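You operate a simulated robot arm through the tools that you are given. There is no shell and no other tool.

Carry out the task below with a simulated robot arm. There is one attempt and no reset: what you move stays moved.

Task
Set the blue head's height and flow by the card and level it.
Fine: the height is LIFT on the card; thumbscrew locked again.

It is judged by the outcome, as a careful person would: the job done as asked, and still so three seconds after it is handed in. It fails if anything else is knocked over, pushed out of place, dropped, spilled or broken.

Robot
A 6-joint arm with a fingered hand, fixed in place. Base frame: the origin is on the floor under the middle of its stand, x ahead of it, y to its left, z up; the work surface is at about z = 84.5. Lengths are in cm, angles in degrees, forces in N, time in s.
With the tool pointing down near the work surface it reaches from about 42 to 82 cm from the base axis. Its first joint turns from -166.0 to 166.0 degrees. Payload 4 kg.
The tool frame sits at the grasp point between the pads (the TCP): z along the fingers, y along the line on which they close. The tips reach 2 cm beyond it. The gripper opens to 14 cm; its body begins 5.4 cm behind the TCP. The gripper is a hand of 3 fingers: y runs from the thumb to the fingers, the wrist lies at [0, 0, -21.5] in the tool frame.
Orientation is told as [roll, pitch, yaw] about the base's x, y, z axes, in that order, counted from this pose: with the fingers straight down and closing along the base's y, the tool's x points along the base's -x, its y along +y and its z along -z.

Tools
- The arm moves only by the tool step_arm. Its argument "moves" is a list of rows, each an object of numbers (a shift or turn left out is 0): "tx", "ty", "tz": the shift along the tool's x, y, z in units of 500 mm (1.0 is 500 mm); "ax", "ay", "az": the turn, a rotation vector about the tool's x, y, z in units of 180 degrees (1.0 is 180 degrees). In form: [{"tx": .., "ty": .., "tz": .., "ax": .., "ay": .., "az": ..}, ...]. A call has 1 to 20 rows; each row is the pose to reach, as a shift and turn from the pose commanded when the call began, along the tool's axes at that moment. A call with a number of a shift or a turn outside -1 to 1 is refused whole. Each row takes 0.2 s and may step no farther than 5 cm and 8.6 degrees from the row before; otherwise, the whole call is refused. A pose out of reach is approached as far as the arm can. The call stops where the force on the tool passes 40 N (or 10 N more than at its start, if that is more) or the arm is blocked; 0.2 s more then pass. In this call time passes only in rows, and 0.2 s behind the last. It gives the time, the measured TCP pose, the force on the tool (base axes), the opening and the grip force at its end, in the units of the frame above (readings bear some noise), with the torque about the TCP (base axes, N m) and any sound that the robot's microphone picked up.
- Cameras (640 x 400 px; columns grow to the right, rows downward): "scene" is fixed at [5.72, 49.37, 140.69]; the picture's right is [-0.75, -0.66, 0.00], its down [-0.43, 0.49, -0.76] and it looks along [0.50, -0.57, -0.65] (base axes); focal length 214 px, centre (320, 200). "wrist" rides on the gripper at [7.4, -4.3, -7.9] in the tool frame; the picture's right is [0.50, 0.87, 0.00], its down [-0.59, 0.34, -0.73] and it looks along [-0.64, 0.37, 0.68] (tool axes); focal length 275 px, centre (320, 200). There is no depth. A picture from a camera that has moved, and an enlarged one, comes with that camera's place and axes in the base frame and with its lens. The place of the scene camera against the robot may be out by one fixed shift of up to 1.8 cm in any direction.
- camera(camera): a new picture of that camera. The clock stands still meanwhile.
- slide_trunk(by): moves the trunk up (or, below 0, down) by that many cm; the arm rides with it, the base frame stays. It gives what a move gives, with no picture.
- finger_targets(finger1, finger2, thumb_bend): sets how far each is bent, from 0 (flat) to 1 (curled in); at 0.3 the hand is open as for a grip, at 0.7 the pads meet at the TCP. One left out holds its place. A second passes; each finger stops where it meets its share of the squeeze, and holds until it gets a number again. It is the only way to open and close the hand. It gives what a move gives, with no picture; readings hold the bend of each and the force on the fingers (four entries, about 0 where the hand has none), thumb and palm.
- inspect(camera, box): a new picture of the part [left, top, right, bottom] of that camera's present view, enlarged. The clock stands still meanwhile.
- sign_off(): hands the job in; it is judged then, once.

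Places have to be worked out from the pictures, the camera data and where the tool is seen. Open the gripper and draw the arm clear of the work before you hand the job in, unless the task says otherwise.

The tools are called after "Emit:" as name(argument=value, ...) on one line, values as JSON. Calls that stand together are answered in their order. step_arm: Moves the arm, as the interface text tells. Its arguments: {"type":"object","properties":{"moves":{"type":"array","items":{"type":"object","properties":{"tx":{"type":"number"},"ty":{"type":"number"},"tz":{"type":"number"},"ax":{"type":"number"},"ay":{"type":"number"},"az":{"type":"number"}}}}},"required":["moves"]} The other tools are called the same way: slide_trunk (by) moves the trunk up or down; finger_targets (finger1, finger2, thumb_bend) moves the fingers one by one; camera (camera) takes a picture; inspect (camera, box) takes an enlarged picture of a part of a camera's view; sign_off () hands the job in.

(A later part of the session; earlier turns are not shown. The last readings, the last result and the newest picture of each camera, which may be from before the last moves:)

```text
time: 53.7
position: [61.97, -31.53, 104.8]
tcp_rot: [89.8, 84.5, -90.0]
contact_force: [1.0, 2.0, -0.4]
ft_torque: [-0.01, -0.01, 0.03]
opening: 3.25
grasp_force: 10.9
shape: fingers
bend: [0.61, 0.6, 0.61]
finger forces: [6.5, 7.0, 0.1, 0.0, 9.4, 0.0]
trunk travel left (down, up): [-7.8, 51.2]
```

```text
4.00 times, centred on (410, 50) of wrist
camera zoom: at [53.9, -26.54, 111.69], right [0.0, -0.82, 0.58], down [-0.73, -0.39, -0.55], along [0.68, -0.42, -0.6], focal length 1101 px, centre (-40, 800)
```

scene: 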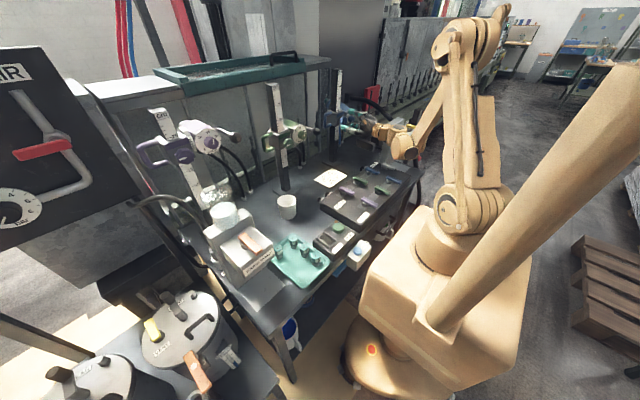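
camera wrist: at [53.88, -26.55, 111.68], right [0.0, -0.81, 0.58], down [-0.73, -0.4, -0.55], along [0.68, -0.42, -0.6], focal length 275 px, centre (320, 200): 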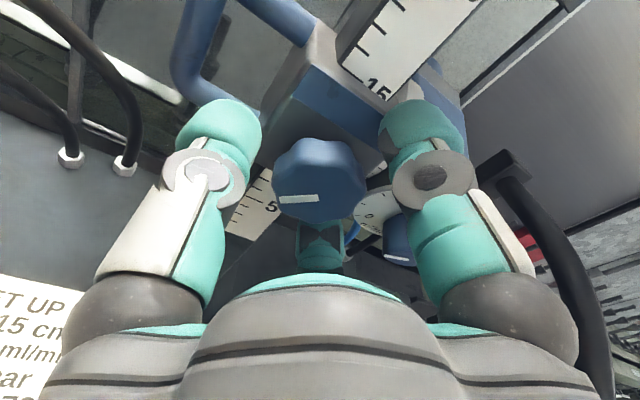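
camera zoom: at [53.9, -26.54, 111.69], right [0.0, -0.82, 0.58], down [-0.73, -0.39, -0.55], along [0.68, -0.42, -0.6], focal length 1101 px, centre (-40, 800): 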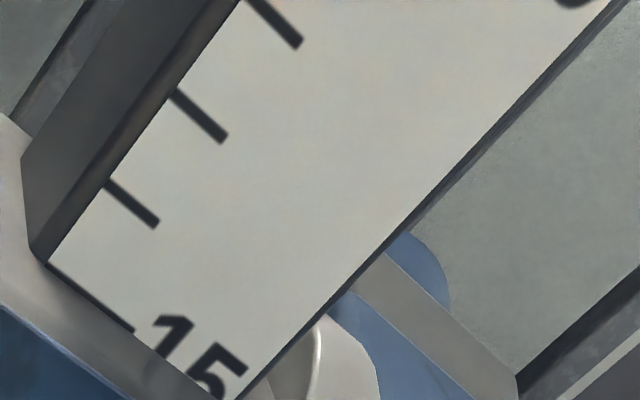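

Still at 15.0. Now I turn clockwise in steps toward the locked stop, watching torque.

Emit:
step_arm(moves=[{"az": 0.028}, {"az": 0.056}, {"az": 0.083}, {"az": 0.111}, {"az": 0.139}, {"az": 0.167}])

Emit:
camera(camera="wrist")

Emit:
inspect(camera="wrist", box=[230, 0, 422, 180])

```text
time: 55.1
position: [61.95, -31.65, 104.75]
tcp_rot: [-90.0, 65.2, 90.2]
contact_force: [1.7, 0.6, 0.7]
ft_torque: [-0.05, -0.02, -0.01]
opening: 3.23
grasp_force: 11.7
shape: fingers
bend: [0.61, 0.6, 0.61]
finger forces: [6.8, 6.6, 0.0, 0.0, 8.8, 0.0]
trunk travel left (down, up): [-7.8, 51.2]
```

```text
taken
camera wrist: at [53.9, -30.73, 113.22], right [0.0, -1.0, 0.09], down [-0.73, -0.06, -0.68], along [0.68, -0.07, -0.73], focal length 275 px, centre (320, 200)
```

wrist: 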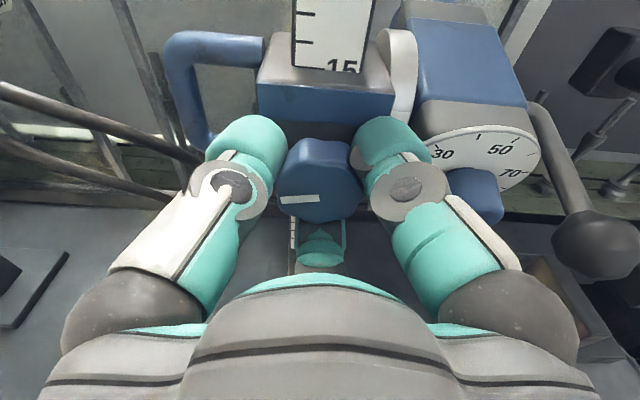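

```text
2.22 times, centred on (326, 90) of wrist
camera zoom: at [53.9, -30.73, 113.22], right [0.0, -1.0, 0.09], down [-0.73, -0.06, -0.68], along [0.68, -0.07, -0.73], focal length 612 px, centre (307, 444)
```

zoom: 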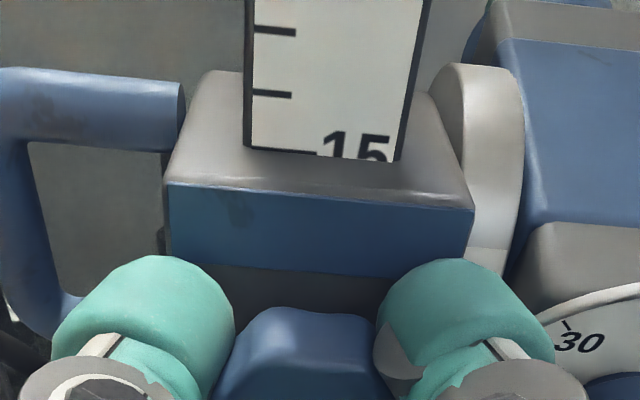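

The mark is within about 12° of its original locked direction; torque still low. I continue 15° more.

Emit:
step_arm(moves=[{"az": 0.028}, {"az": 0.056}, {"az": 0.083}])

Emit:
camera(camera="wrist")

Emit:
inspect(camera="wrist", box=[230, 0, 422, 180])

```text
time: 55.9
position: [61.68, -31.4, 104.74]
tcp_rot: [-90.0, 50.2, 90.2]
contact_force: [1.3, 0.8, 1.2]
ft_torque: [-0.25, 0.0, -0.01]
opening: 3.19
grasp_force: 11.4
shape: fingers
bend: [0.61, 0.6, 0.61]
finger forces: [7.4, 7.5, 0.0, 0.0, 7.7, 0.0]
trunk travel left (down, up): [-7.8, 51.2]
```

```text
taken
camera wrist: at [53.89, -32.94, 113.17], right [0.0, -0.99, -0.17], down [-0.74, 0.11, -0.67], along [0.68, 0.13, -0.72], focal length 275 px, centre (320, 200)
```

wrist: 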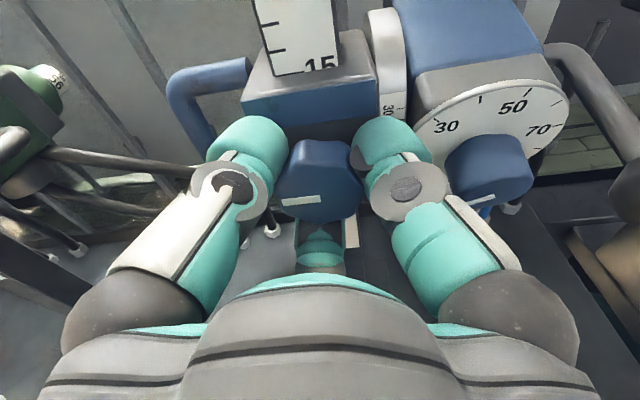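

```text
2.22 times, centred on (326, 90) of wrist
camera zoom: at [53.89, -32.94, 113.17], right [0.0, -0.99, -0.17], down [-0.74, 0.11, -0.67], along [0.68, 0.13, -0.72], focal length 612 px, centre (307, 444)
```

zoom: 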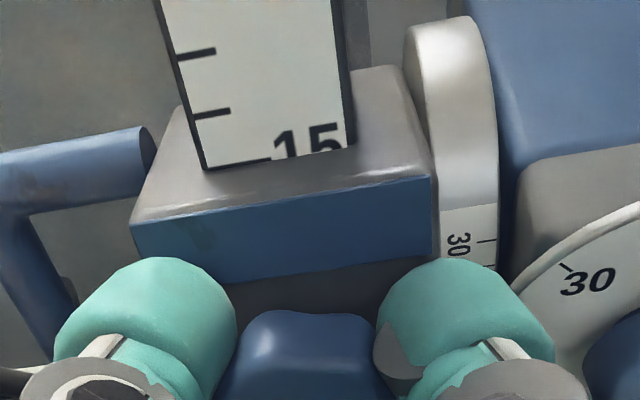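

The mark is back near its locked direction and torque starts to build (0.25 N·m). I squeeze harder and tighten a little further to lock firmly.

Emit:
finger_targets(finger1=0.7, finger2=0.7, thumb_bend=0.7)

Emit:
step_arm(moves=[{"az": 0.014}, {"az": 0.028}, {"az": 0.042}])

Emit:
camera(camera="wrist")

Emit:
inspect(camera="wrist", box=[230, 0, 422, 180])

```text
time: 56.9
position: [61.82, -31.38, 104.79]
tcp_rot: [-90.0, 50.4, 90.3]
contact_force: [2.5, 4.1, 2.1]
ft_torque: [-0.11, -0.04, -0.03]
opening: 3.1
grasp_force: 18.8
shape: fingers
bend: [0.61, 0.6, 0.62]
finger forces: [10.3, 11.0, 0.1, 0.0, 17.1, 0.0]
trunk travel left (down, up): [-7.8, 51.2]
```

```text
time: 57.7
position: [61.85, -31.54, 104.82]
tcp_rot: [-90.0, 42.8, 90.2]
contact_force: [2.0, 3.8, 5.5]
ft_torque: [-0.67, -0.04, 0.08]
opening: 3.03
grasp_force: 21.5
shape: fingers
bend: [0.61, 0.6, 0.62]
finger forces: [14.0, 13.5, 0.1, 0.0, 15.9, 0.1]
trunk travel left (down, up): [-7.8, 51.2]
```

```text
taken
camera wrist: at [53.88, -33.98, 112.93], right [0.0, -0.96, -0.3], down [-0.74, 0.2, -0.65], along [0.68, 0.22, -0.7], focal length 275 px, centre (320, 200)
```

wrist: 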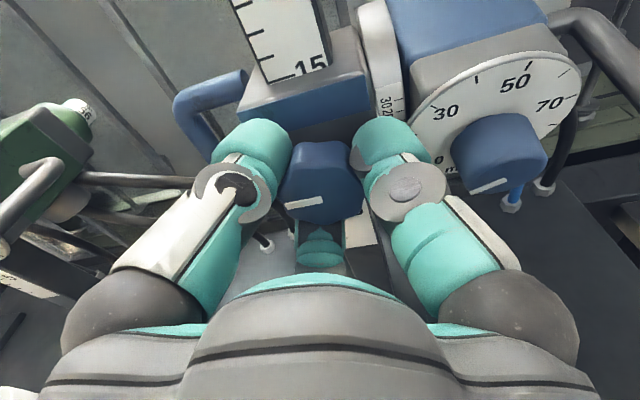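

```text
2.22 times, centred on (326, 90) of wrist
camera zoom: at [53.88, -33.98, 112.93], right [0.0, -0.96, -0.3], down [-0.74, 0.2, -0.65], along [0.68, 0.22, -0.7], focal length 612 px, centre (307, 444)
```

zoom: 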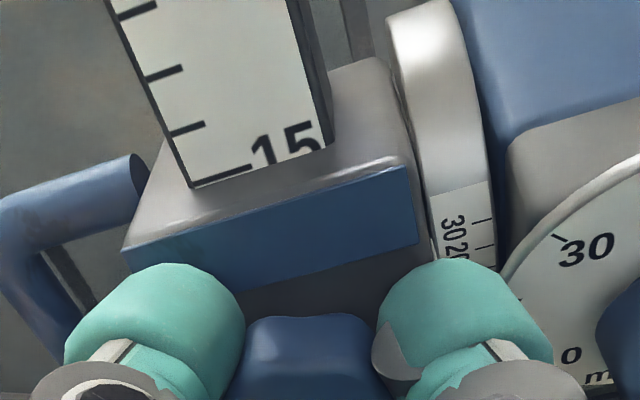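

Torque reached 0.67 N·m with the mark back at its original locked position. I test the lock by pulling up 3 mm with the grip, then return.

Emit:
step_arm(moves=[{"tx": 0.0041, "ty": -0.0044}])

Emit:
inspect(camera="wrist", box=[220, 0, 380, 100])

Emit:
step_arm(moves=[{"tx": -0.0041, "ty": 0.0044}])

Emit:
inspect(camera="wrist", box=[220, 0, 380, 100])

```text
time: 58.1
position: [61.85, -31.48, 105.01]
tcp_rot: [-89.9, 42.8, 90.2]
contact_force: [-4.6, 6.3, -10.7]
ft_torque: [-0.43, 0.21, 0.13]
opening: 2.9
grasp_force: 20.9
shape: fingers
bend: [0.61, 0.59, 0.63]
finger forces: [8.9, 17.3, 0.0, 0.0, 15.2, 0.0]
trunk travel left (down, up): [-7.8, 51.2]
```

```text
4.00 times, centred on (300, 50) of wrist
camera zoom: at [53.91, -34.04, 113.13], right [0.0, -0.96, -0.29], down [-0.74, 0.2, -0.65], along [0.68, 0.22, -0.7], focal length 1101 px, centre (400, 800)
```

zoom: 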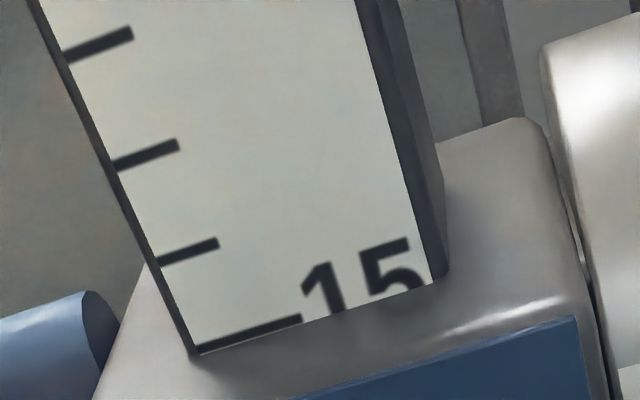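

```text
time: 58.5
position: [61.79, -31.4, 104.86]
tcp_rot: [-90.1, 42.8, 90.1]
contact_force: [4.0, 0.7, 12.3]
ft_torque: [-0.44, -0.17, 0.04]
opening: 2.96
grasp_force: 22.5
shape: fingers
bend: [0.61, 0.6, 0.62]
finger forces: [13.0, 11.8, 0.0, 0.0, 19.5, 0.0]
trunk travel left (down, up): [-7.8, 51.2]
```

```text
4.00 times, centred on (300, 50) of wrist
camera zoom: at [53.85, -34.02, 112.97], right [0.0, -0.96, -0.3], down [-0.73, 0.2, -0.65], along [0.68, 0.22, -0.7], focal length 1101 px, centre (400, 800)
```

zoom: 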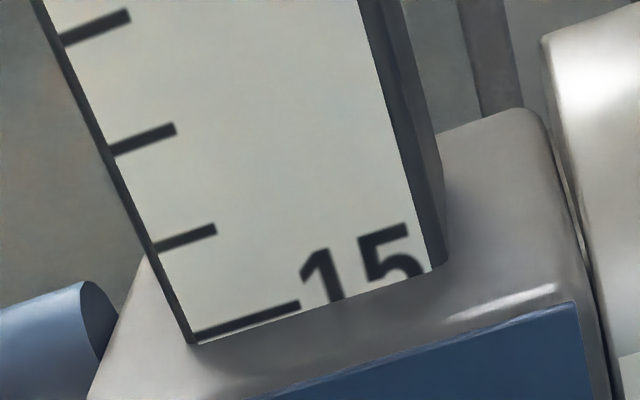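

The lock holds: a 10 N pull left the carriage still, reading 15 (within ~0.7 mm). I open the fingers and withdraw straight back.

Emit:
finger_targets(finger1=0.52, finger2=0.52, thumb_bend=0.52)

Emit:
step_arm(moves=[{"tz": -0.04}, {"tz": -0.1}, {"tz": -0.16}])

Emit:
step_arm(moves=[{"az": -0.045}, {"az": -0.0956}])

Emit:
camera(camera="wrist")

Emit:
inspect(camera="wrist", box=[240, 0, 560, 200])

Emit:
inspect(camera="scene", box=[310, 60, 438, 160])

```text
time: 59.5
position: [61.82, -31.61, 104.7]
tcp_rot: [-90.0, 42.8, 90.1]
contact_force: [-0.5, 0.0, 0.0]
ft_torque: [-0.03, -0.01, -0.02]
opening: 5.69
grasp_force: 0.0
shape: fingers
bend: [0.52, 0.52, 0.52]
finger forces: [0.0, 0.1, 0.0, 0.0, 0.1, 0.0]
trunk travel left (down, up): [-7.8, 51.2]
```

```text
time: 60.3
position: [53.87, -31.48, 104.65]
tcp_rot: [-90.0, 42.8, 90.2]
contact_force: [0.1, -0.5, -0.4]
ft_torque: [0.01, 0.03, 0.01]
opening: 5.72
grasp_force: 0.1
shape: fingers
bend: [0.52, 0.52, 0.52]
finger forces: [0.0, 0.0, 0.1, 0.1, 0.1, 0.1]
trunk travel left (down, up): [-7.8, 51.2]
```

```text
refused: row 2 steps farther than a row can; nothing moved
```

```text
taken
camera wrist: at [45.84, -34.04, 112.89], right [0.0, -0.96, -0.3], down [-0.74, 0.2, -0.65], along [0.68, 0.22, -0.7], focal length 275 px, centre (320, 200)
```

wrist: 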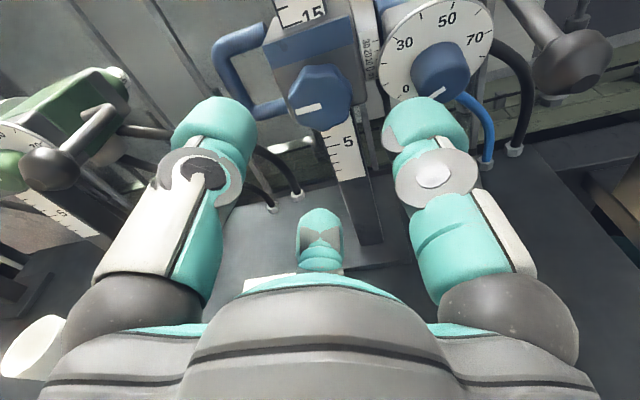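

```text
2.00 times, centred on (400, 100) of wrist
camera zoom: at [45.84, -34.04, 112.89], right [0.0, -0.96, -0.3], down [-0.74, 0.2, -0.65], along [0.68, 0.22, -0.7], focal length 551 px, centre (160, 400)
```

zoom: 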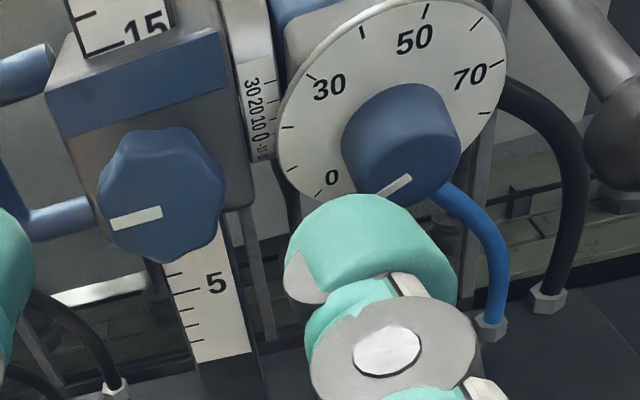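

```text
4.00 times, centred on (374, 110) of scene
camera zoom: at [5.72, 49.37, 140.69], right [-0.75, -0.66, 0.0], down [-0.43, 0.49, -0.76], along [0.5, -0.57, -0.65], focal length 858 px, centre (104, 560)
```

zoom: 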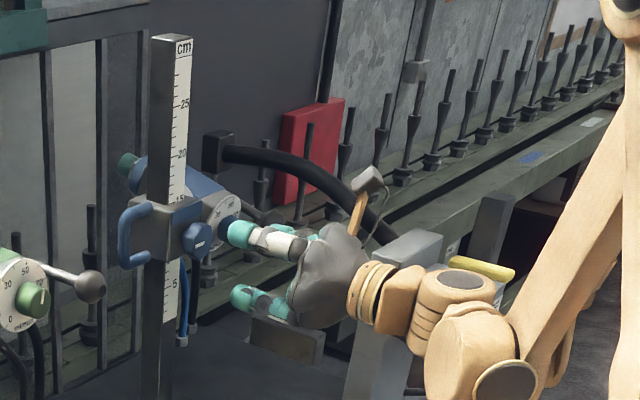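

One call was refused for too large a step; I redo the roll in smaller steps, then yaw the hand 40° to the right (wrist swings away from the WASTE stand) to study the lever ball and head.

Emit:
step_arm(moves=[{"az": -0.032}, {"az": -0.064}, {"az": -0.0956}])

Emit:
step_arm(moves=[{"tx": 0.009, "ty": 0.016, "ax": -0.0321, "ay": 0.0185}, {"tx": 0.018, "ty": 0.032, "ax": -0.0642, "ay": 0.037}, {"tx": 0.027, "ty": 0.048, "ax": -0.0963, "ay": 0.0556}, {"tx": 0.037, "ty": 0.064, "ax": -0.1283, "ay": 0.0741}, {"tx": 0.046, "ty": 0.08, "ax": -0.1604, "ay": 0.0926}, {"tx": 0.055, "ty": 0.0953, "tz": 0.0026, "ax": -0.1925, "ay": 0.1111}])

Emit:
camera(camera="wrist")

Emit:
camera(camera="scene")

```text
time: 61.1
position: [53.78, -31.5, 104.78]
tcp_rot: [-90.0, 60.1, 90.3]
contact_force: [0.5, -0.1, 0.1]
ft_torque: [0.01, -0.02, -0.04]
opening: 5.72
grasp_force: 0.0
shape: fingers
bend: [0.52, 0.52, 0.52]
finger forces: [0.0, 0.1, 0.0, 0.1, 0.1, 0.0]
trunk travel left (down, up): [-7.8, 51.2]
```

```text
time: 62.5
position: [54.06, -37.11, 104.74]
tcp_rot: [-90.0, 60.0, 50.0]
contact_force: [-0.3, -0.5, 0.1]
ft_torque: [0.0, 0.02, 0.03]
opening: 5.73
grasp_force: 0.1
shape: fingers
bend: [0.52, 0.52, 0.52]
finger forces: [0.0, 0.1, 0.0, 0.0, 0.1, 0.1]
trunk travel left (down, up): [-7.8, 51.2]
```

```text
taken
camera wrist: at [47.87, -31.94, 113.33], right [-0.64, -0.77, 0.0], down [-0.56, 0.47, -0.68], along [0.52, -0.44, -0.73], focal length 275 px, centre (320, 200)
```

wrist: 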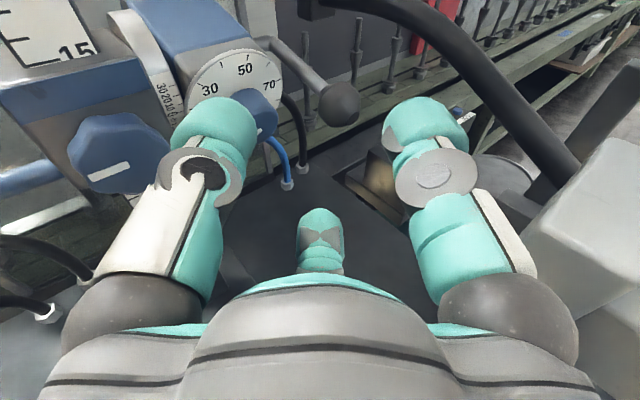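

```text
taken
```

scene: 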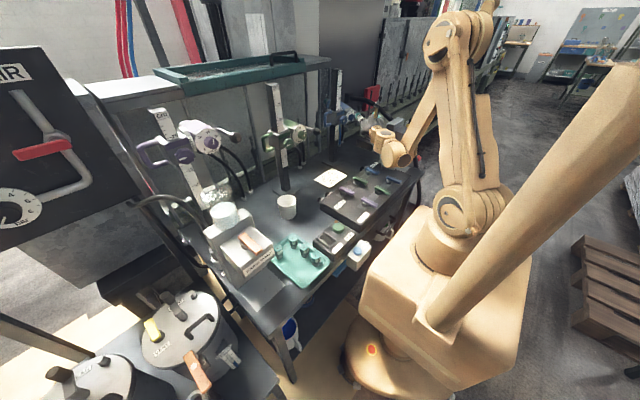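

The ball is at about (61.9, -45.6, 103.0), r≈1.5, and the lever (parallel to the head's axis) points about 18° down from its pivot near z≈105.3. I close the fingers into a blunt probe and lower the trunk 7 cm so I can come in beneath the ball and push it up.

Emit:
finger_targets(finger1=0.7, finger2=0.7, thumb_bend=0.7)

Emit:
slide_trunk(by=-7)

Emit:
camera(camera="wrist")

Emit:
inspect(camera="scene", box=[310, 60, 438, 160])

```text
time: 63.5
position: [54.02, -37.07, 104.83]
tcp_rot: [-90.0, 60.0, 50.2]
contact_force: [-1.0, 0.1, 0.1]
ft_torque: [-0.01, 0.0, 0.03]
opening: 0.41
grasp_force: 0.1
shape: fingers
bend: [0.69, 0.69, 0.7]
finger forces: [0.0, 0.0, 0.0, 0.1, 0.0, 0.0]
trunk travel left (down, up): [-7.8, 51.2]
```

```text
time: 64.6
position: [53.98, -37.18, 97.76]
tcp_rot: [-90.1, 60.0, 50.1]
contact_force: [0.8, -0.1, 0.3]
ft_torque: [0.05, -0.01, -0.01]
opening: 0.39
grasp_force: 0.0
shape: fingers
bend: [0.69, 0.69, 0.7]
finger forces: [0.0, 0.0, 0.0, 0.0, 0.1, 0.0]
trunk travel left (down, up): [-0.8, 58.2]
```

```text
taken
camera wrist: at [47.86, -31.95, 106.34], right [-0.64, -0.77, 0.0], down [-0.56, 0.47, -0.68], along [0.52, -0.44, -0.73], focal length 275 px, centre (320, 200)
```

wrist: 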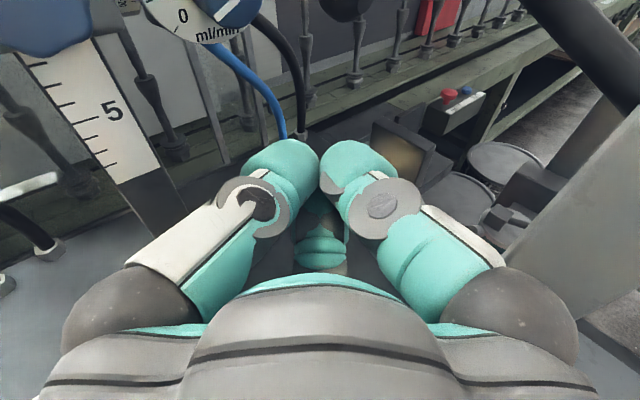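

```text
4.00 times, centred on (374, 110) of scene
camera zoom: at [5.72, 49.37, 140.69], right [-0.75, -0.66, 0.0], down [-0.43, 0.49, -0.76], along [0.5, -0.57, -0.65], focal length 858 px, centre (104, 560)
```

zoom: 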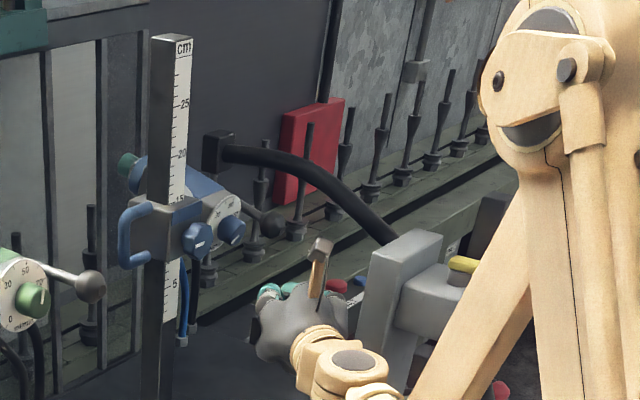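

The hand has room between the WASTE plate and the head. I move forward beneath the ball, stopping 2 cm short to check.

Emit:
step_arm(moves=[{"tx": 0.0034, "ty": 0.006, "tz": 0.05}, {"tx": 0.0068, "ty": 0.012, "tz": 0.1}, {"tx": 0.0115, "ty": 0.02, "tz": 0.169}])

Emit:
camera(camera="wrist")

Emit:
inspect(camera="scene", box=[310, 60, 438, 160])

```text
time: 65.4
position: [59.74, -43.49, 97.8]
tcp_rot: [-89.9, 60.0, 50.1]
contact_force: [-0.3, 0.4, 0.6]
ft_torque: [0.02, -0.01, 0.02]
opening: 0.42
grasp_force: 0.0
shape: fingers
bend: [0.69, 0.69, 0.7]
finger forces: [0.0, 0.1, 0.0, 0.0, 0.0, 0.0]
trunk travel left (down, up): [-0.8, 58.2]
```

```text
taken
camera wrist: at [53.64, -38.32, 106.33], right [-0.64, -0.77, 0.0], down [-0.56, 0.47, -0.68], along [0.52, -0.44, -0.73], focal length 275 px, centre (320, 200)
```

wrist: 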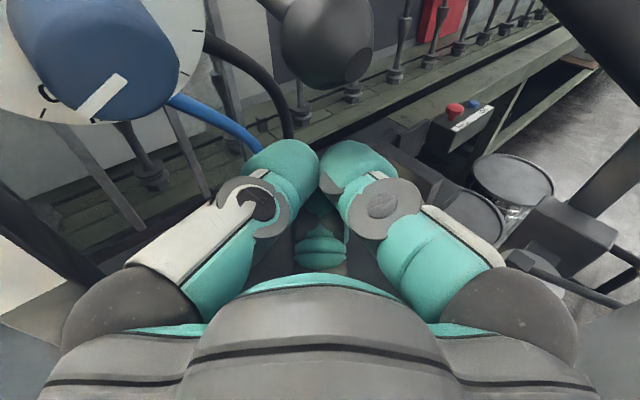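

```text
4.00 times, centred on (374, 110) of scene
camera zoom: at [5.72, 49.37, 140.69], right [-0.75, -0.66, 0.0], down [-0.43, 0.49, -0.76], along [0.5, -0.57, -0.65], focal length 858 px, centre (104, 560)
```

zoom: 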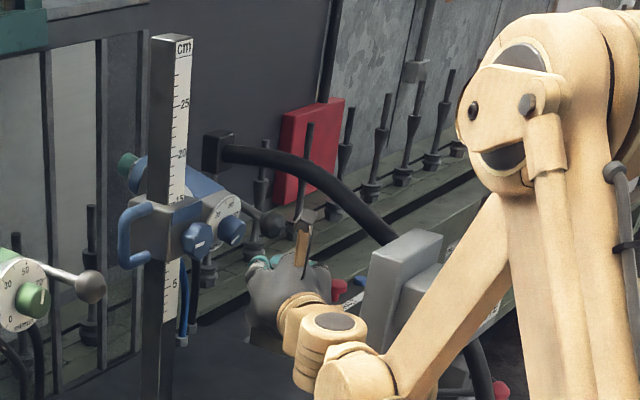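

The ball is centred above the probe line. I advance the last 2 cm.

Emit:
step_arm(moves=[{"tx": 0.0011, "ty": 0.0019, "tz": 0.02}, {"tx": 0.0022, "ty": 0.0038, "tz": 0.04}])

Emit:
camera(camera="wrist")

Emit:
inspect(camera="scene", box=[320, 80, 400, 150])

```text
time: 66.0
position: [61.09, -44.9, 97.76]
tcp_rot: [-90.0, 59.9, 50.3]
contact_force: [-0.3, -1.1, -0.7]
ft_torque: [0.03, 0.0, -0.05]
opening: 0.42
grasp_force: 0.1
shape: fingers
bend: [0.69, 0.69, 0.7]
finger forces: [0.0, 0.0, 0.1, 0.1, 0.0, 0.1]
trunk travel left (down, up): [-0.8, 58.2]
```

```text
taken
camera wrist: at [55.07, -39.73, 106.3], right [-0.64, -0.77, 0.0], down [-0.56, 0.47, -0.68], along [0.52, -0.44, -0.73], focal length 275 px, centre (320, 200)
```

wrist: 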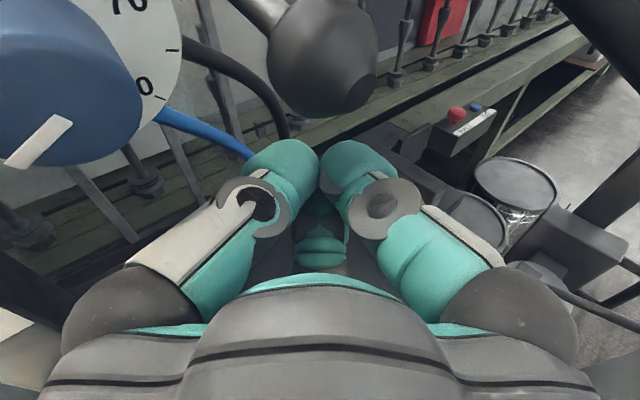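

```text
5.71 times, centred on (360, 115) of scene
camera zoom: at [5.72, 49.37, 140.69], right [-0.75, -0.66, 0.0], down [-0.43, 0.49, -0.76], along [0.5, -0.57, -0.65], focal length 1226 px, centre (91, 686)
```

zoom: 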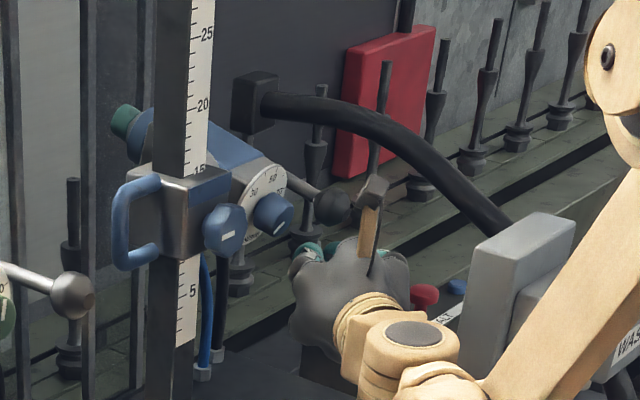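

Now I raise the probe 2 cm in small steps and watch for contact with the ball.

Emit:
step_arm(moves=[{"tx": 0.0087, "ty": -0.005}, {"tx": 0.0173, "ty": -0.01}, {"tx": 0.026, "ty": -0.015}, {"tx": 0.0346, "ty": -0.02}])

Emit:
camera(camera="wrist")

Emit:
inspect(camera="scene", box=[320, 80, 400, 150])

```text
time: 67.0
position: [61.21, -44.85, 99.77]
tcp_rot: [-90.0, 60.0, 50.1]
contact_force: [0.3, 0.2, -0.7]
ft_torque: [0.0, 0.03, 0.0]
opening: 0.44
grasp_force: 0.0
shape: fingers
bend: [0.69, 0.69, 0.7]
finger forces: [0.0, 0.0, 0.0, 0.0, 0.0, 0.0]
trunk travel left (down, up): [-0.8, 58.2]
```

```text
taken
camera wrist: at [55.02, -39.73, 108.34], right [-0.64, -0.77, 0.0], down [-0.56, 0.47, -0.68], along [0.52, -0.44, -0.73], focal length 275 px, centre (320, 200)
```

wrist: 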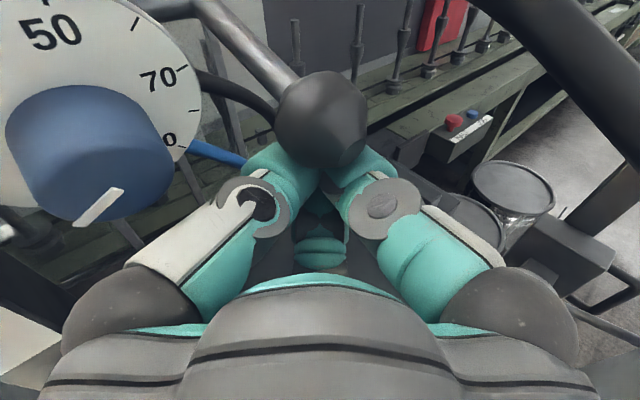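

```text
5.71 times, centred on (360, 115) of scene
camera zoom: at [5.72, 49.37, 140.69], right [-0.75, -0.66, 0.0], down [-0.43, 0.49, -0.76], along [0.5, -0.57, -0.65], focal length 1226 px, centre (91, 686)
```

zoom: 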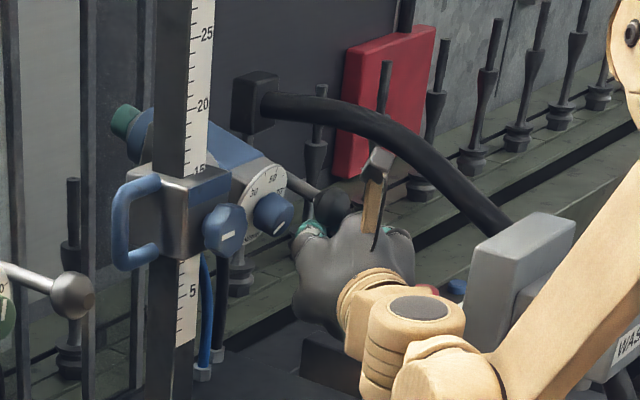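

The ball is centred in the groove of the fingertips, not yet loaded. I raise another 1 cm and watch force and tilt.

Emit:
step_arm(moves=[{"tx": 0.0043, "ty": -0.0025}, {"tx": 0.0087, "ty": -0.005}, {"tx": 0.013, "ty": -0.0075}, {"tx": 0.0173, "ty": -0.01}])

Emit:
camera(camera="wrist")

Emit:
inspect(camera="scene", box=[320, 80, 400, 150])

```text
time: 68.0
position: [61.05, -44.93, 100.76]
tcp_rot: [-90.0, 60.0, 50.2]
contact_force: [-4.3, 0.9, -3.9]
ft_torque: [-0.01, -0.07, 0.0]
opening: 0.38
grasp_force: 2.4
shape: fingers
bend: [0.71, 0.69, 0.7]
finger forces: [3.6, 0.0, 0.1, 0.0, 1.2, 0.0]
trunk travel left (down, up): [-0.8, 58.2]
```

```text
taken
camera wrist: at [54.94, -39.74, 109.37], right [-0.64, -0.77, 0.0], down [-0.56, 0.47, -0.68], along [0.52, -0.44, -0.73], focal length 275 px, centre (320, 200)
```

wrist: 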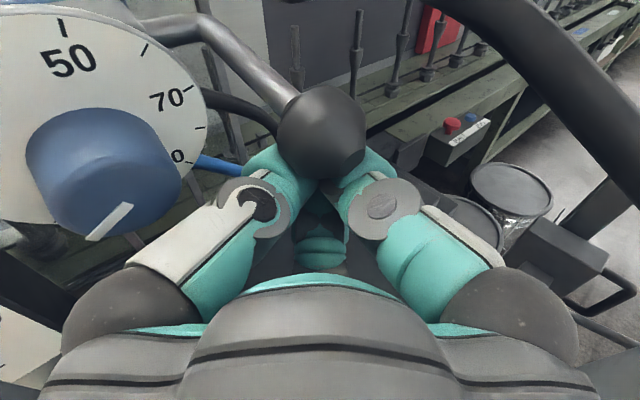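

```text
5.71 times, centred on (360, 115) of scene
camera zoom: at [5.72, 49.37, 140.69], right [-0.75, -0.66, 0.0], down [-0.43, 0.49, -0.76], along [0.5, -0.57, -0.65], focal length 1226 px, centre (91, 686)
```

zoom: 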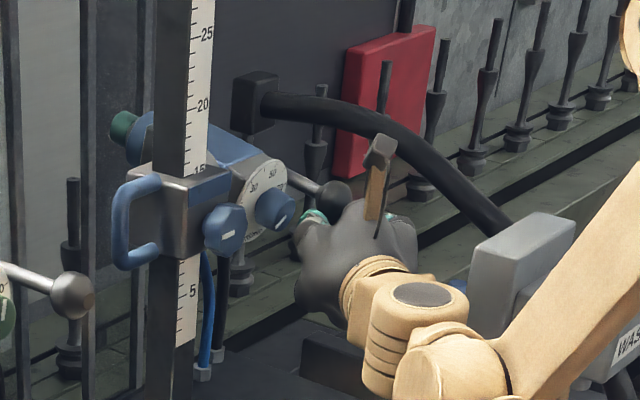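

The head is tilting smoothly with only ~5 N. I raise another 0.8 cm.

Emit:
step_arm(moves=[{"tx": 0.0035, "ty": -0.002}, {"tx": 0.0069, "ty": -0.004}, {"tx": 0.0104, "ty": -0.006}, {"tx": 0.0139, "ty": -0.008}])

Emit:
inspect(camera="scene", box=[320, 80, 400, 150])

Emit:
camera(camera="wrist")

```text
time: 69.0
position: [61.07, -44.87, 101.63]
tcp_rot: [-90.0, 60.1, 50.0]
contact_force: [-6.8, -1.2, -3.6]
ft_torque: [0.01, -0.12, -0.04]
opening: 0.42
grasp_force: 3.6
shape: fingers
bend: [0.69, 0.69, 0.7]
finger forces: [6.0, 0.0, 0.0, 0.0, 0.7, 0.0]
trunk travel left (down, up): [-0.8, 58.2]
```

```text
5.71 times, centred on (360, 115) of scene
camera zoom: at [5.72, 49.37, 140.69], right [-0.75, -0.66, 0.0], down [-0.43, 0.49, -0.76], along [0.5, -0.57, -0.65], focal length 1226 px, centre (91, 686)
```

zoom: 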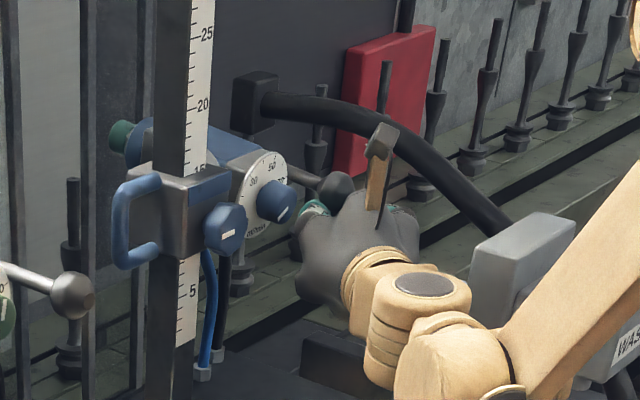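

```text
taken
camera wrist: at [54.92, -39.73, 110.14], right [-0.64, -0.77, 0.0], down [-0.56, 0.47, -0.68], along [0.52, -0.44, -0.73], focal length 275 px, centre (320, 200)
```

wrist: 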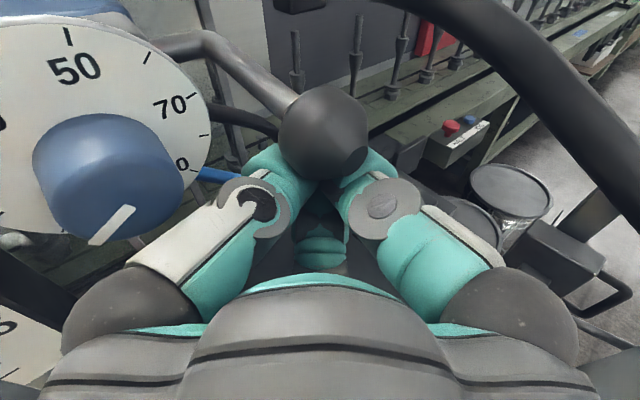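

The ball is at about z=104.2 now, roughly 8° still to go. I raise another 0.9 cm, then I'll back off and read the tilt ring.

Emit:
step_arm(moves=[{"tx": 0.0039, "ty": -0.00225}, {"tx": 0.0078, "ty": -0.0045}, {"tx": 0.0117, "ty": -0.00675}, {"tx": 0.0156, "ty": -0.009}])

Emit:
inspect(camera="scene", box=[320, 80, 400, 150])

Emit:
camera(camera="wrist")

```text
time: 70.0
position: [61.14, -44.83, 102.48]
tcp_rot: [-90.0, 60.1, 50.1]
contact_force: [-4.7, -1.0, -3.5]
ft_torque: [0.07, -0.08, 0.01]
opening: 0.42
grasp_force: 2.3
shape: fingers
bend: [0.69, 0.69, 0.7]
finger forces: [5.2, 0.0, 0.1, 0.0, 0.1, 0.0]
trunk travel left (down, up): [-0.8, 58.2]
```

```text
5.71 times, centred on (360, 115) of scene
camera zoom: at [5.72, 49.37, 140.69], right [-0.75, -0.66, 0.0], down [-0.43, 0.49, -0.76], along [0.5, -0.57, -0.65], focal length 1226 px, centre (91, 686)
```

zoom: 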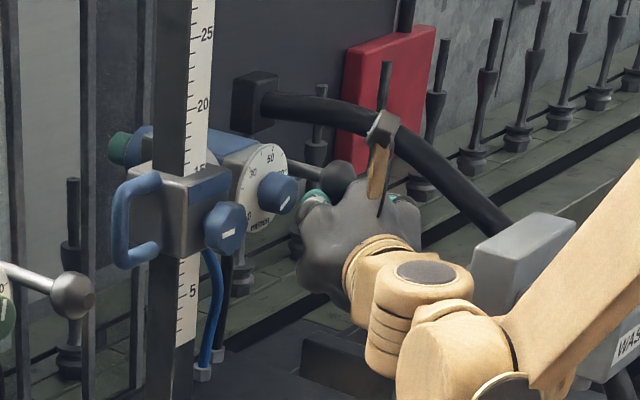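

```text
taken
camera wrist: at [54.95, -39.74, 111.04], right [-0.64, -0.77, 0.0], down [-0.56, 0.47, -0.68], along [0.52, -0.44, -0.73], focal length 275 px, centre (320, 200)
```

wrist: 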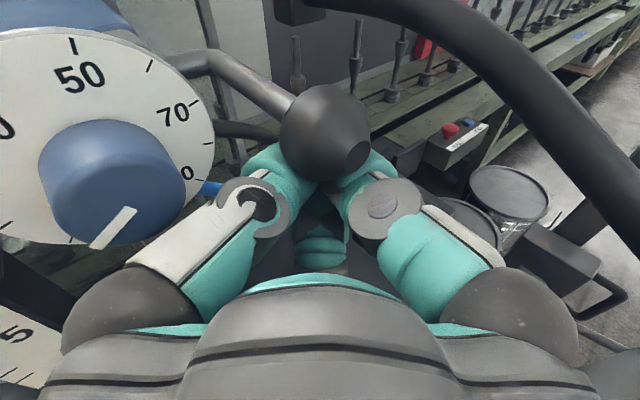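

The head looks near level. I lower the probe 1 cm to see whether the head holds its tilt, then retreat.

Emit:
step_arm(moves=[{"tx": -0.0087, "ty": 0.005}, {"tx": -0.0173, "ty": 0.01}])

Emit:
step_arm(moves=[{"tz": -0.05}, {"tz": -0.1}, {"tz": -0.16}])

Emit:
camera(camera="wrist")

Emit:
inspect(camera="scene", box=[320, 80, 400, 150])

```text
time: 70.6
position: [60.98, -44.73, 101.45]
tcp_rot: [-89.9, 59.9, 50.2]
contact_force: [0.3, 0.9, 0.0]
ft_torque: [0.0, 0.03, 0.0]
opening: 0.41
grasp_force: 0.0
shape: fingers
bend: [0.69, 0.69, 0.7]
finger forces: [0.0, 0.0, 0.1, 0.1, 0.0, 0.0]
trunk travel left (down, up): [-0.8, 58.2]
```

```text
time: 71.4
position: [55.05, -39.67, 101.51]
tcp_rot: [-89.9, 59.9, 50.0]
contact_force: [0.4, -1.1, -0.1]
ft_torque: [0.0, -0.01, 0.01]
opening: 0.42
grasp_force: 0.0
shape: fingers
bend: [0.69, 0.69, 0.7]
finger forces: [0.0, 0.0, 0.0, 0.0, 0.0, 0.0]
trunk travel left (down, up): [-0.8, 58.2]
```

```text
taken
camera wrist: at [48.9, -34.54, 110.05], right [-0.64, -0.77, 0.0], down [-0.56, 0.47, -0.68], along [0.52, -0.44, -0.73], focal length 275 px, centre (320, 200)
```

wrist: 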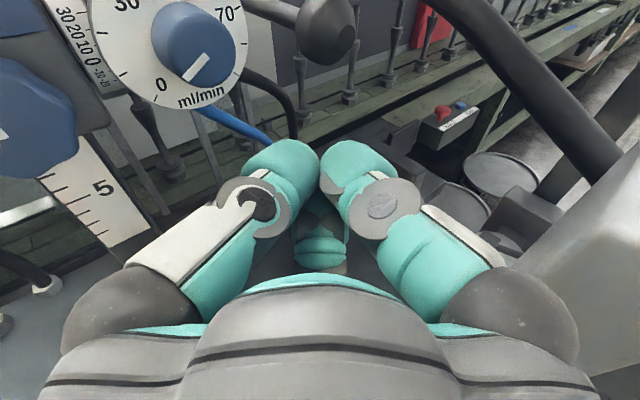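

```text
5.71 times, centred on (360, 115) of scene
camera zoom: at [5.72, 49.37, 140.69], right [-0.75, -0.66, 0.0], down [-0.43, 0.49, -0.76], along [0.5, -0.57, -0.65], focal length 1226 px, centre (91, 686)
```

zoom: 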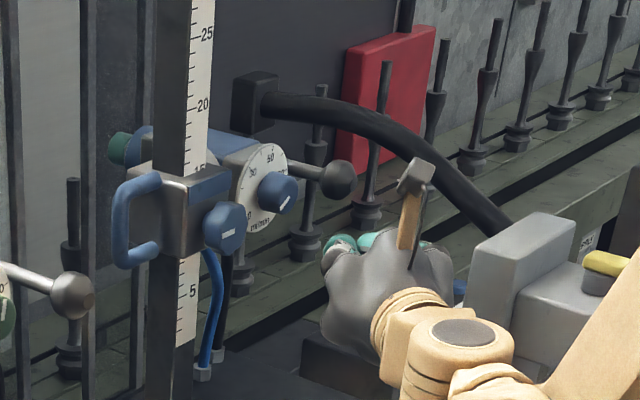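

The head holds its tilt. I swing back to the straight-ahead view to read the tilt ring and the dial.

Emit:
step_arm(moves=[{"tx": 0.005, "ty": -0.014, "tz": -0.0127, "ax": 0.0321, "ay": -0.0185}, {"tx": 0.0105, "ty": -0.0284, "tz": -0.0254, "ax": 0.0642, "ay": -0.037}, {"tx": 0.0158, "ty": -0.0426, "tz": -0.038, "ax": 0.0963, "ay": -0.0556}, {"tx": 0.021, "ty": -0.0569, "tz": -0.0507, "ax": 0.1283, "ay": -0.0741}, {"tx": 0.0263, "ty": -0.0711, "tz": -0.0634, "ax": 0.1604, "ay": -0.0926}, {"tx": 0.0316, "ty": -0.0853, "tz": -0.0761, "ax": 0.1925, "ay": -0.1111}])

Emit:
camera(camera="wrist")

Emit:
inspect(camera="wrist", box=[260, 20, 452, 140])

Emit:
inspect(camera="wrist", box=[320, 30, 400, 110])

```text
time: 72.8
position: [53.92, -34.9, 104.96]
tcp_rot: [-89.9, 59.9, 90.2]
contact_force: [0.1, 0.1, 1.0]
ft_torque: [0.01, -0.01, 0.0]
opening: 0.4
grasp_force: 0.1
shape: fingers
bend: [0.69, 0.69, 0.7]
finger forces: [0.1, 0.0, 0.0, 0.0, 0.0, 0.1]
trunk travel left (down, up): [-0.8, 58.2]
```

```text
taken
camera wrist: at [45.96, -34.98, 113.55], right [0.0, -1.0, 0.0], down [-0.73, 0.0, -0.68], along [0.68, 0.0, -0.73], focal length 275 px, centre (320, 200)
```

wrist: 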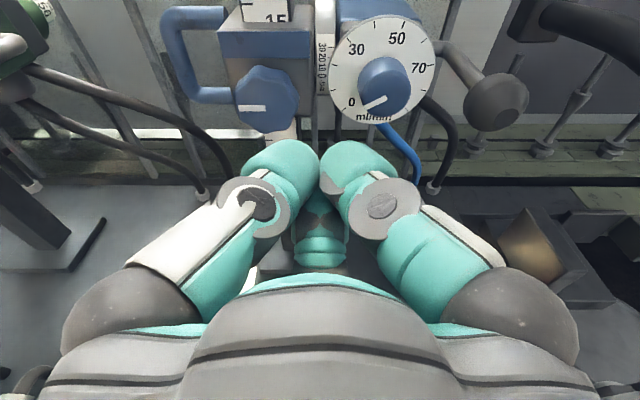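

```text
3.33 times, centred on (356, 80) of wrist
camera zoom: at [45.96, -34.98, 113.55], right [0.0, -1.0, 0.0], down [-0.73, 0.0, -0.68], along [0.68, 0.0, -0.73], focal length 918 px, centre (200, 600)
```

zoom: 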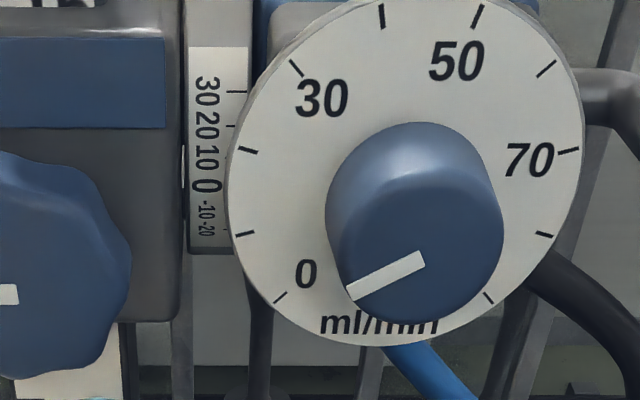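

```text
5.00 times, centred on (360, 70) of wrist
camera zoom: at [45.96, -34.98, 113.55], right [0.0, -1.0, 0.0], down [-0.73, 0.0, -0.68], along [0.68, 0.0, -0.73], focal length 1376 px, centre (120, 850)
```

zoom: 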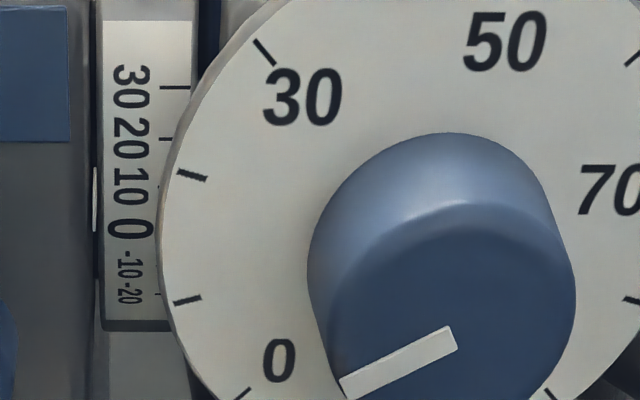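

The flow pointer and the ring label are clear; there is a small white index beside the ring, now between 0 and 10. I enlarge that to judge how far from level the head still is.

Emit:
inspect(camera="wrist", box=[328, 38, 368, 98])

Emit:
inspect(camera="scene", box=[330, 90, 370, 120])

```text
6.67 times, centred on (348, 68) of wrist
camera zoom: at [45.96, -34.98, 113.55], right [0.0, -1.0, 0.0], down [-0.73, 0.0, -0.68], along [0.68, 0.0, -0.73], focal length 1835 px, centre (133, 1080)
```

zoom: 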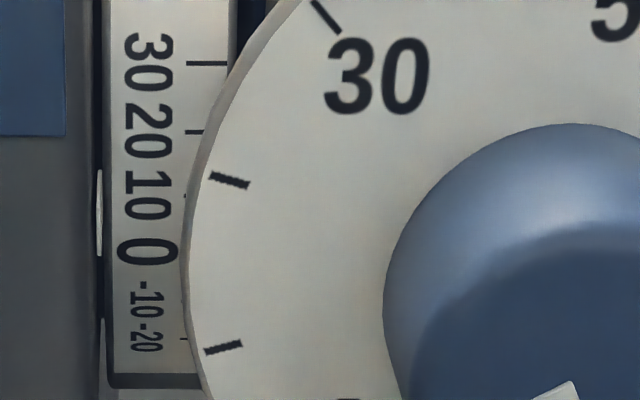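

```text
13.33 times, centred on (350, 105) of scene
camera zoom: at [5.72, 49.37, 140.69], right [-0.75, -0.66, 0.0], down [-0.43, 0.49, -0.76], along [0.5, -0.57, -0.65], focal length 2860 px, centre (-80, 1467)
```

zoom: 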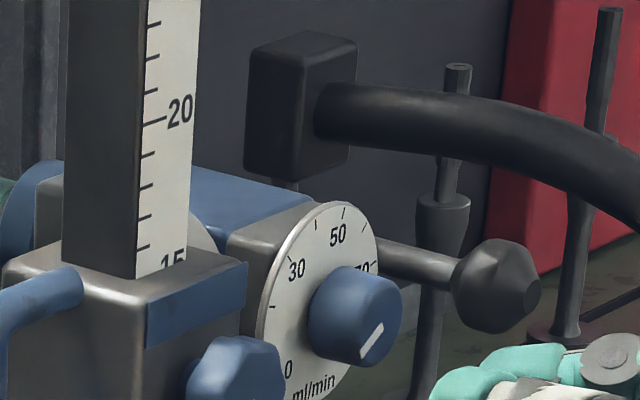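

The ring label moved with the head and its 0 is close to the front. To judge level better, I enlarge the head's long edges in the fixed scene view, where I can compute the slope that a level edge must have.

Emit:
inspect(camera="scene", box=[334, 96, 362, 114])

Emit:
inspect(camera="scene", box=[346, 98, 374, 118])

```text
16.00 times, centred on (348, 105) of scene
camera zoom: at [5.72, 49.37, 140.69], right [-0.75, -0.66, 0.0], down [-0.43, 0.49, -0.76], along [0.5, -0.57, -0.65], focal length 3432 px, centre (-128, 1720)
```

zoom: 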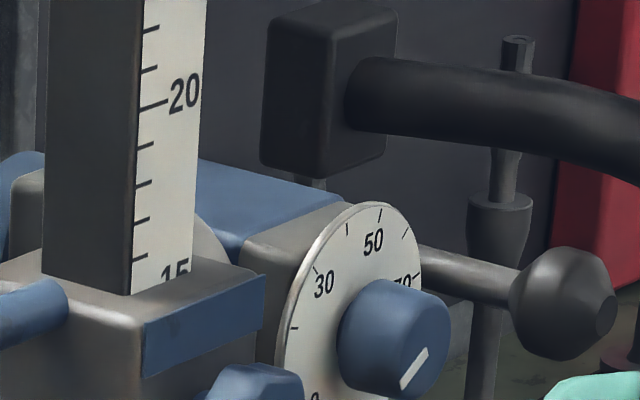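

```text
16.00 times, centred on (360, 108) of scene
camera zoom: at [5.72, 49.37, 140.69], right [-0.75, -0.66, 0.0], down [-0.43, 0.49, -0.76], along [0.5, -0.57, -0.65], focal length 3432 px, centre (-320, 1672)
```

zoom: 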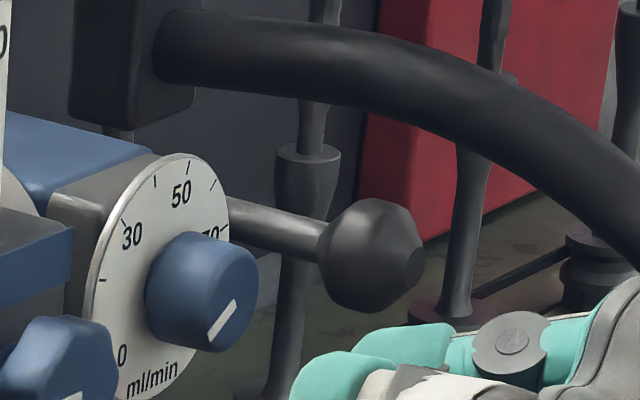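

Different cues give between 0° and 7° nose-down, so I want a better measurement: I raise the camera 12 cm (same orientation) to triangulate the dial's tick marks from two heights.

Emit:
slide_trunk(by=12)

Emit:
camera(camera="wrist")

Emit:
inspect(camera="wrist", box=[310, 120, 438, 220])

```text
time: 74.3
position: [53.89, -34.98, 117.03]
tcp_rot: [-90.0, 59.9, 90.2]
contact_force: [-0.5, 0.4, 0.1]
ft_torque: [0.0, 0.02, 0.0]
opening: 0.43
grasp_force: 0.0
shape: fingers
bend: [0.69, 0.69, 0.7]
finger forces: [0.0, 0.1, 0.1, 0.1, 0.0, 0.1]
trunk travel left (down, up): [-12.8, 46.2]
```

```text
taken
camera wrist: at [45.97, -34.98, 125.53], right [0.0, -1.0, 0.0], down [-0.73, 0.0, -0.68], along [0.68, 0.0, -0.73], focal length 275 px, centre (320, 200)
```

wrist: 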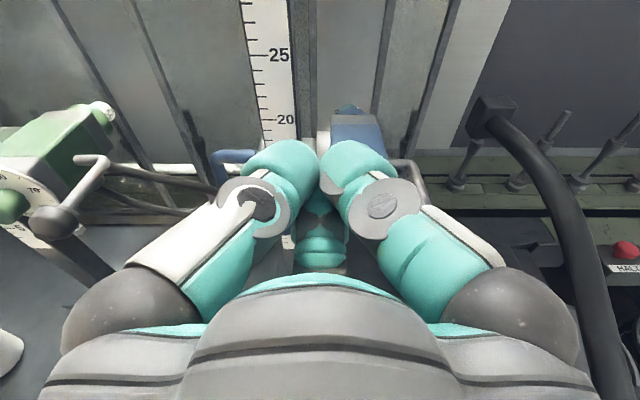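

```text
4.00 times, centred on (374, 170) of wrist
camera zoom: at [45.97, -34.98, 125.53], right [0.0, -1.0, 0.0], down [-0.73, 0.0, -0.68], along [0.68, 0.0, -0.73], focal length 1101 px, centre (104, 320)
```

zoom: 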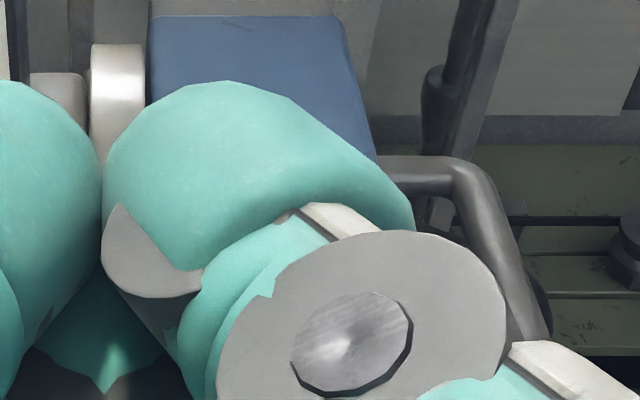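

The fingers hide the dial from here. I come down 6 cm and open the fingers to clear the view.

Emit:
slide_trunk(by=-6)

Emit:
finger_targets(finger1=0.3, finger2=0.4, thumb_bend=0.4)

Emit:
camera(camera="wrist")

Emit:
inspect(camera="wrist", box=[310, 70, 438, 190])

```text
time: 75.3
position: [53.86, -34.88, 111.0]
tcp_rot: [-90.1, 60.0, 90.2]
contact_force: [-0.2, -0.5, 0.3]
ft_torque: [0.0, -0.01, -0.02]
opening: 0.42
grasp_force: 0.1
shape: fingers
bend: [0.69, 0.69, 0.7]
finger forces: [0.1, 0.0, 0.0, 0.0, 0.1, 0.0]
trunk travel left (down, up): [-6.8, 52.2]
```

```text
time: 76.3
position: [53.8, -35.05, 110.98]
tcp_rot: [-89.9, 60.0, 90.2]
contact_force: [0.1, 0.8, -0.6]
ft_torque: [0.01, 0.04, 0.0]
opening: 10.98
grasp_force: 0.0
shape: fingers
bend: [0.3, 0.4, 0.4]
finger forces: [0.0, 0.0, 0.0, 0.1, 0.0, 0.0]
trunk travel left (down, up): [-6.8, 52.2]
```

```text
taken
camera wrist: at [45.97, -34.98, 119.54], right [0.0, -1.0, 0.0], down [-0.73, 0.0, -0.68], along [0.68, 0.0, -0.73], focal length 275 px, centre (320, 200)
```

wrist: 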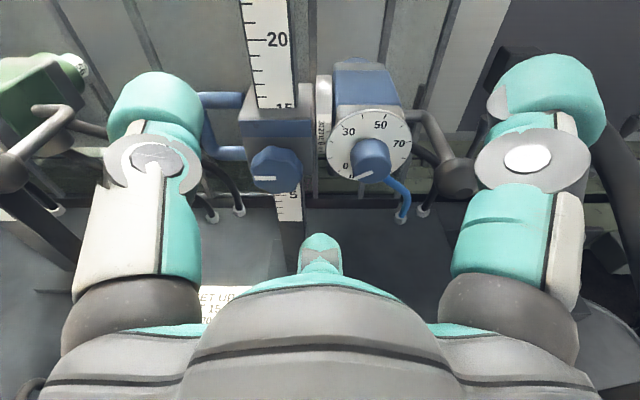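

```text
3.33 times, centred on (374, 130) of wrist
camera zoom: at [45.97, -34.98, 119.54], right [0.0, -1.0, 0.0], down [-0.73, 0.0, -0.68], along [0.68, 0.0, -0.73], focal length 918 px, centre (140, 433)
```

zoom: 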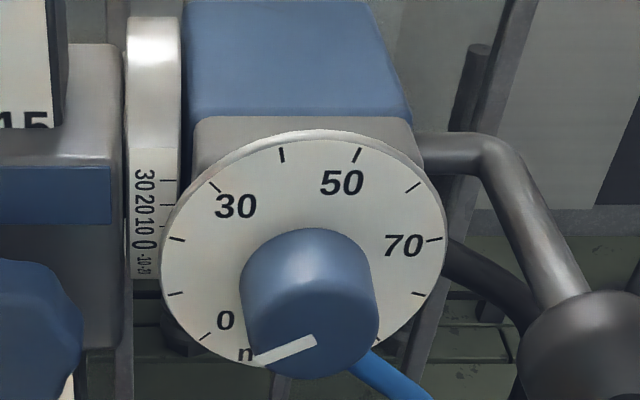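

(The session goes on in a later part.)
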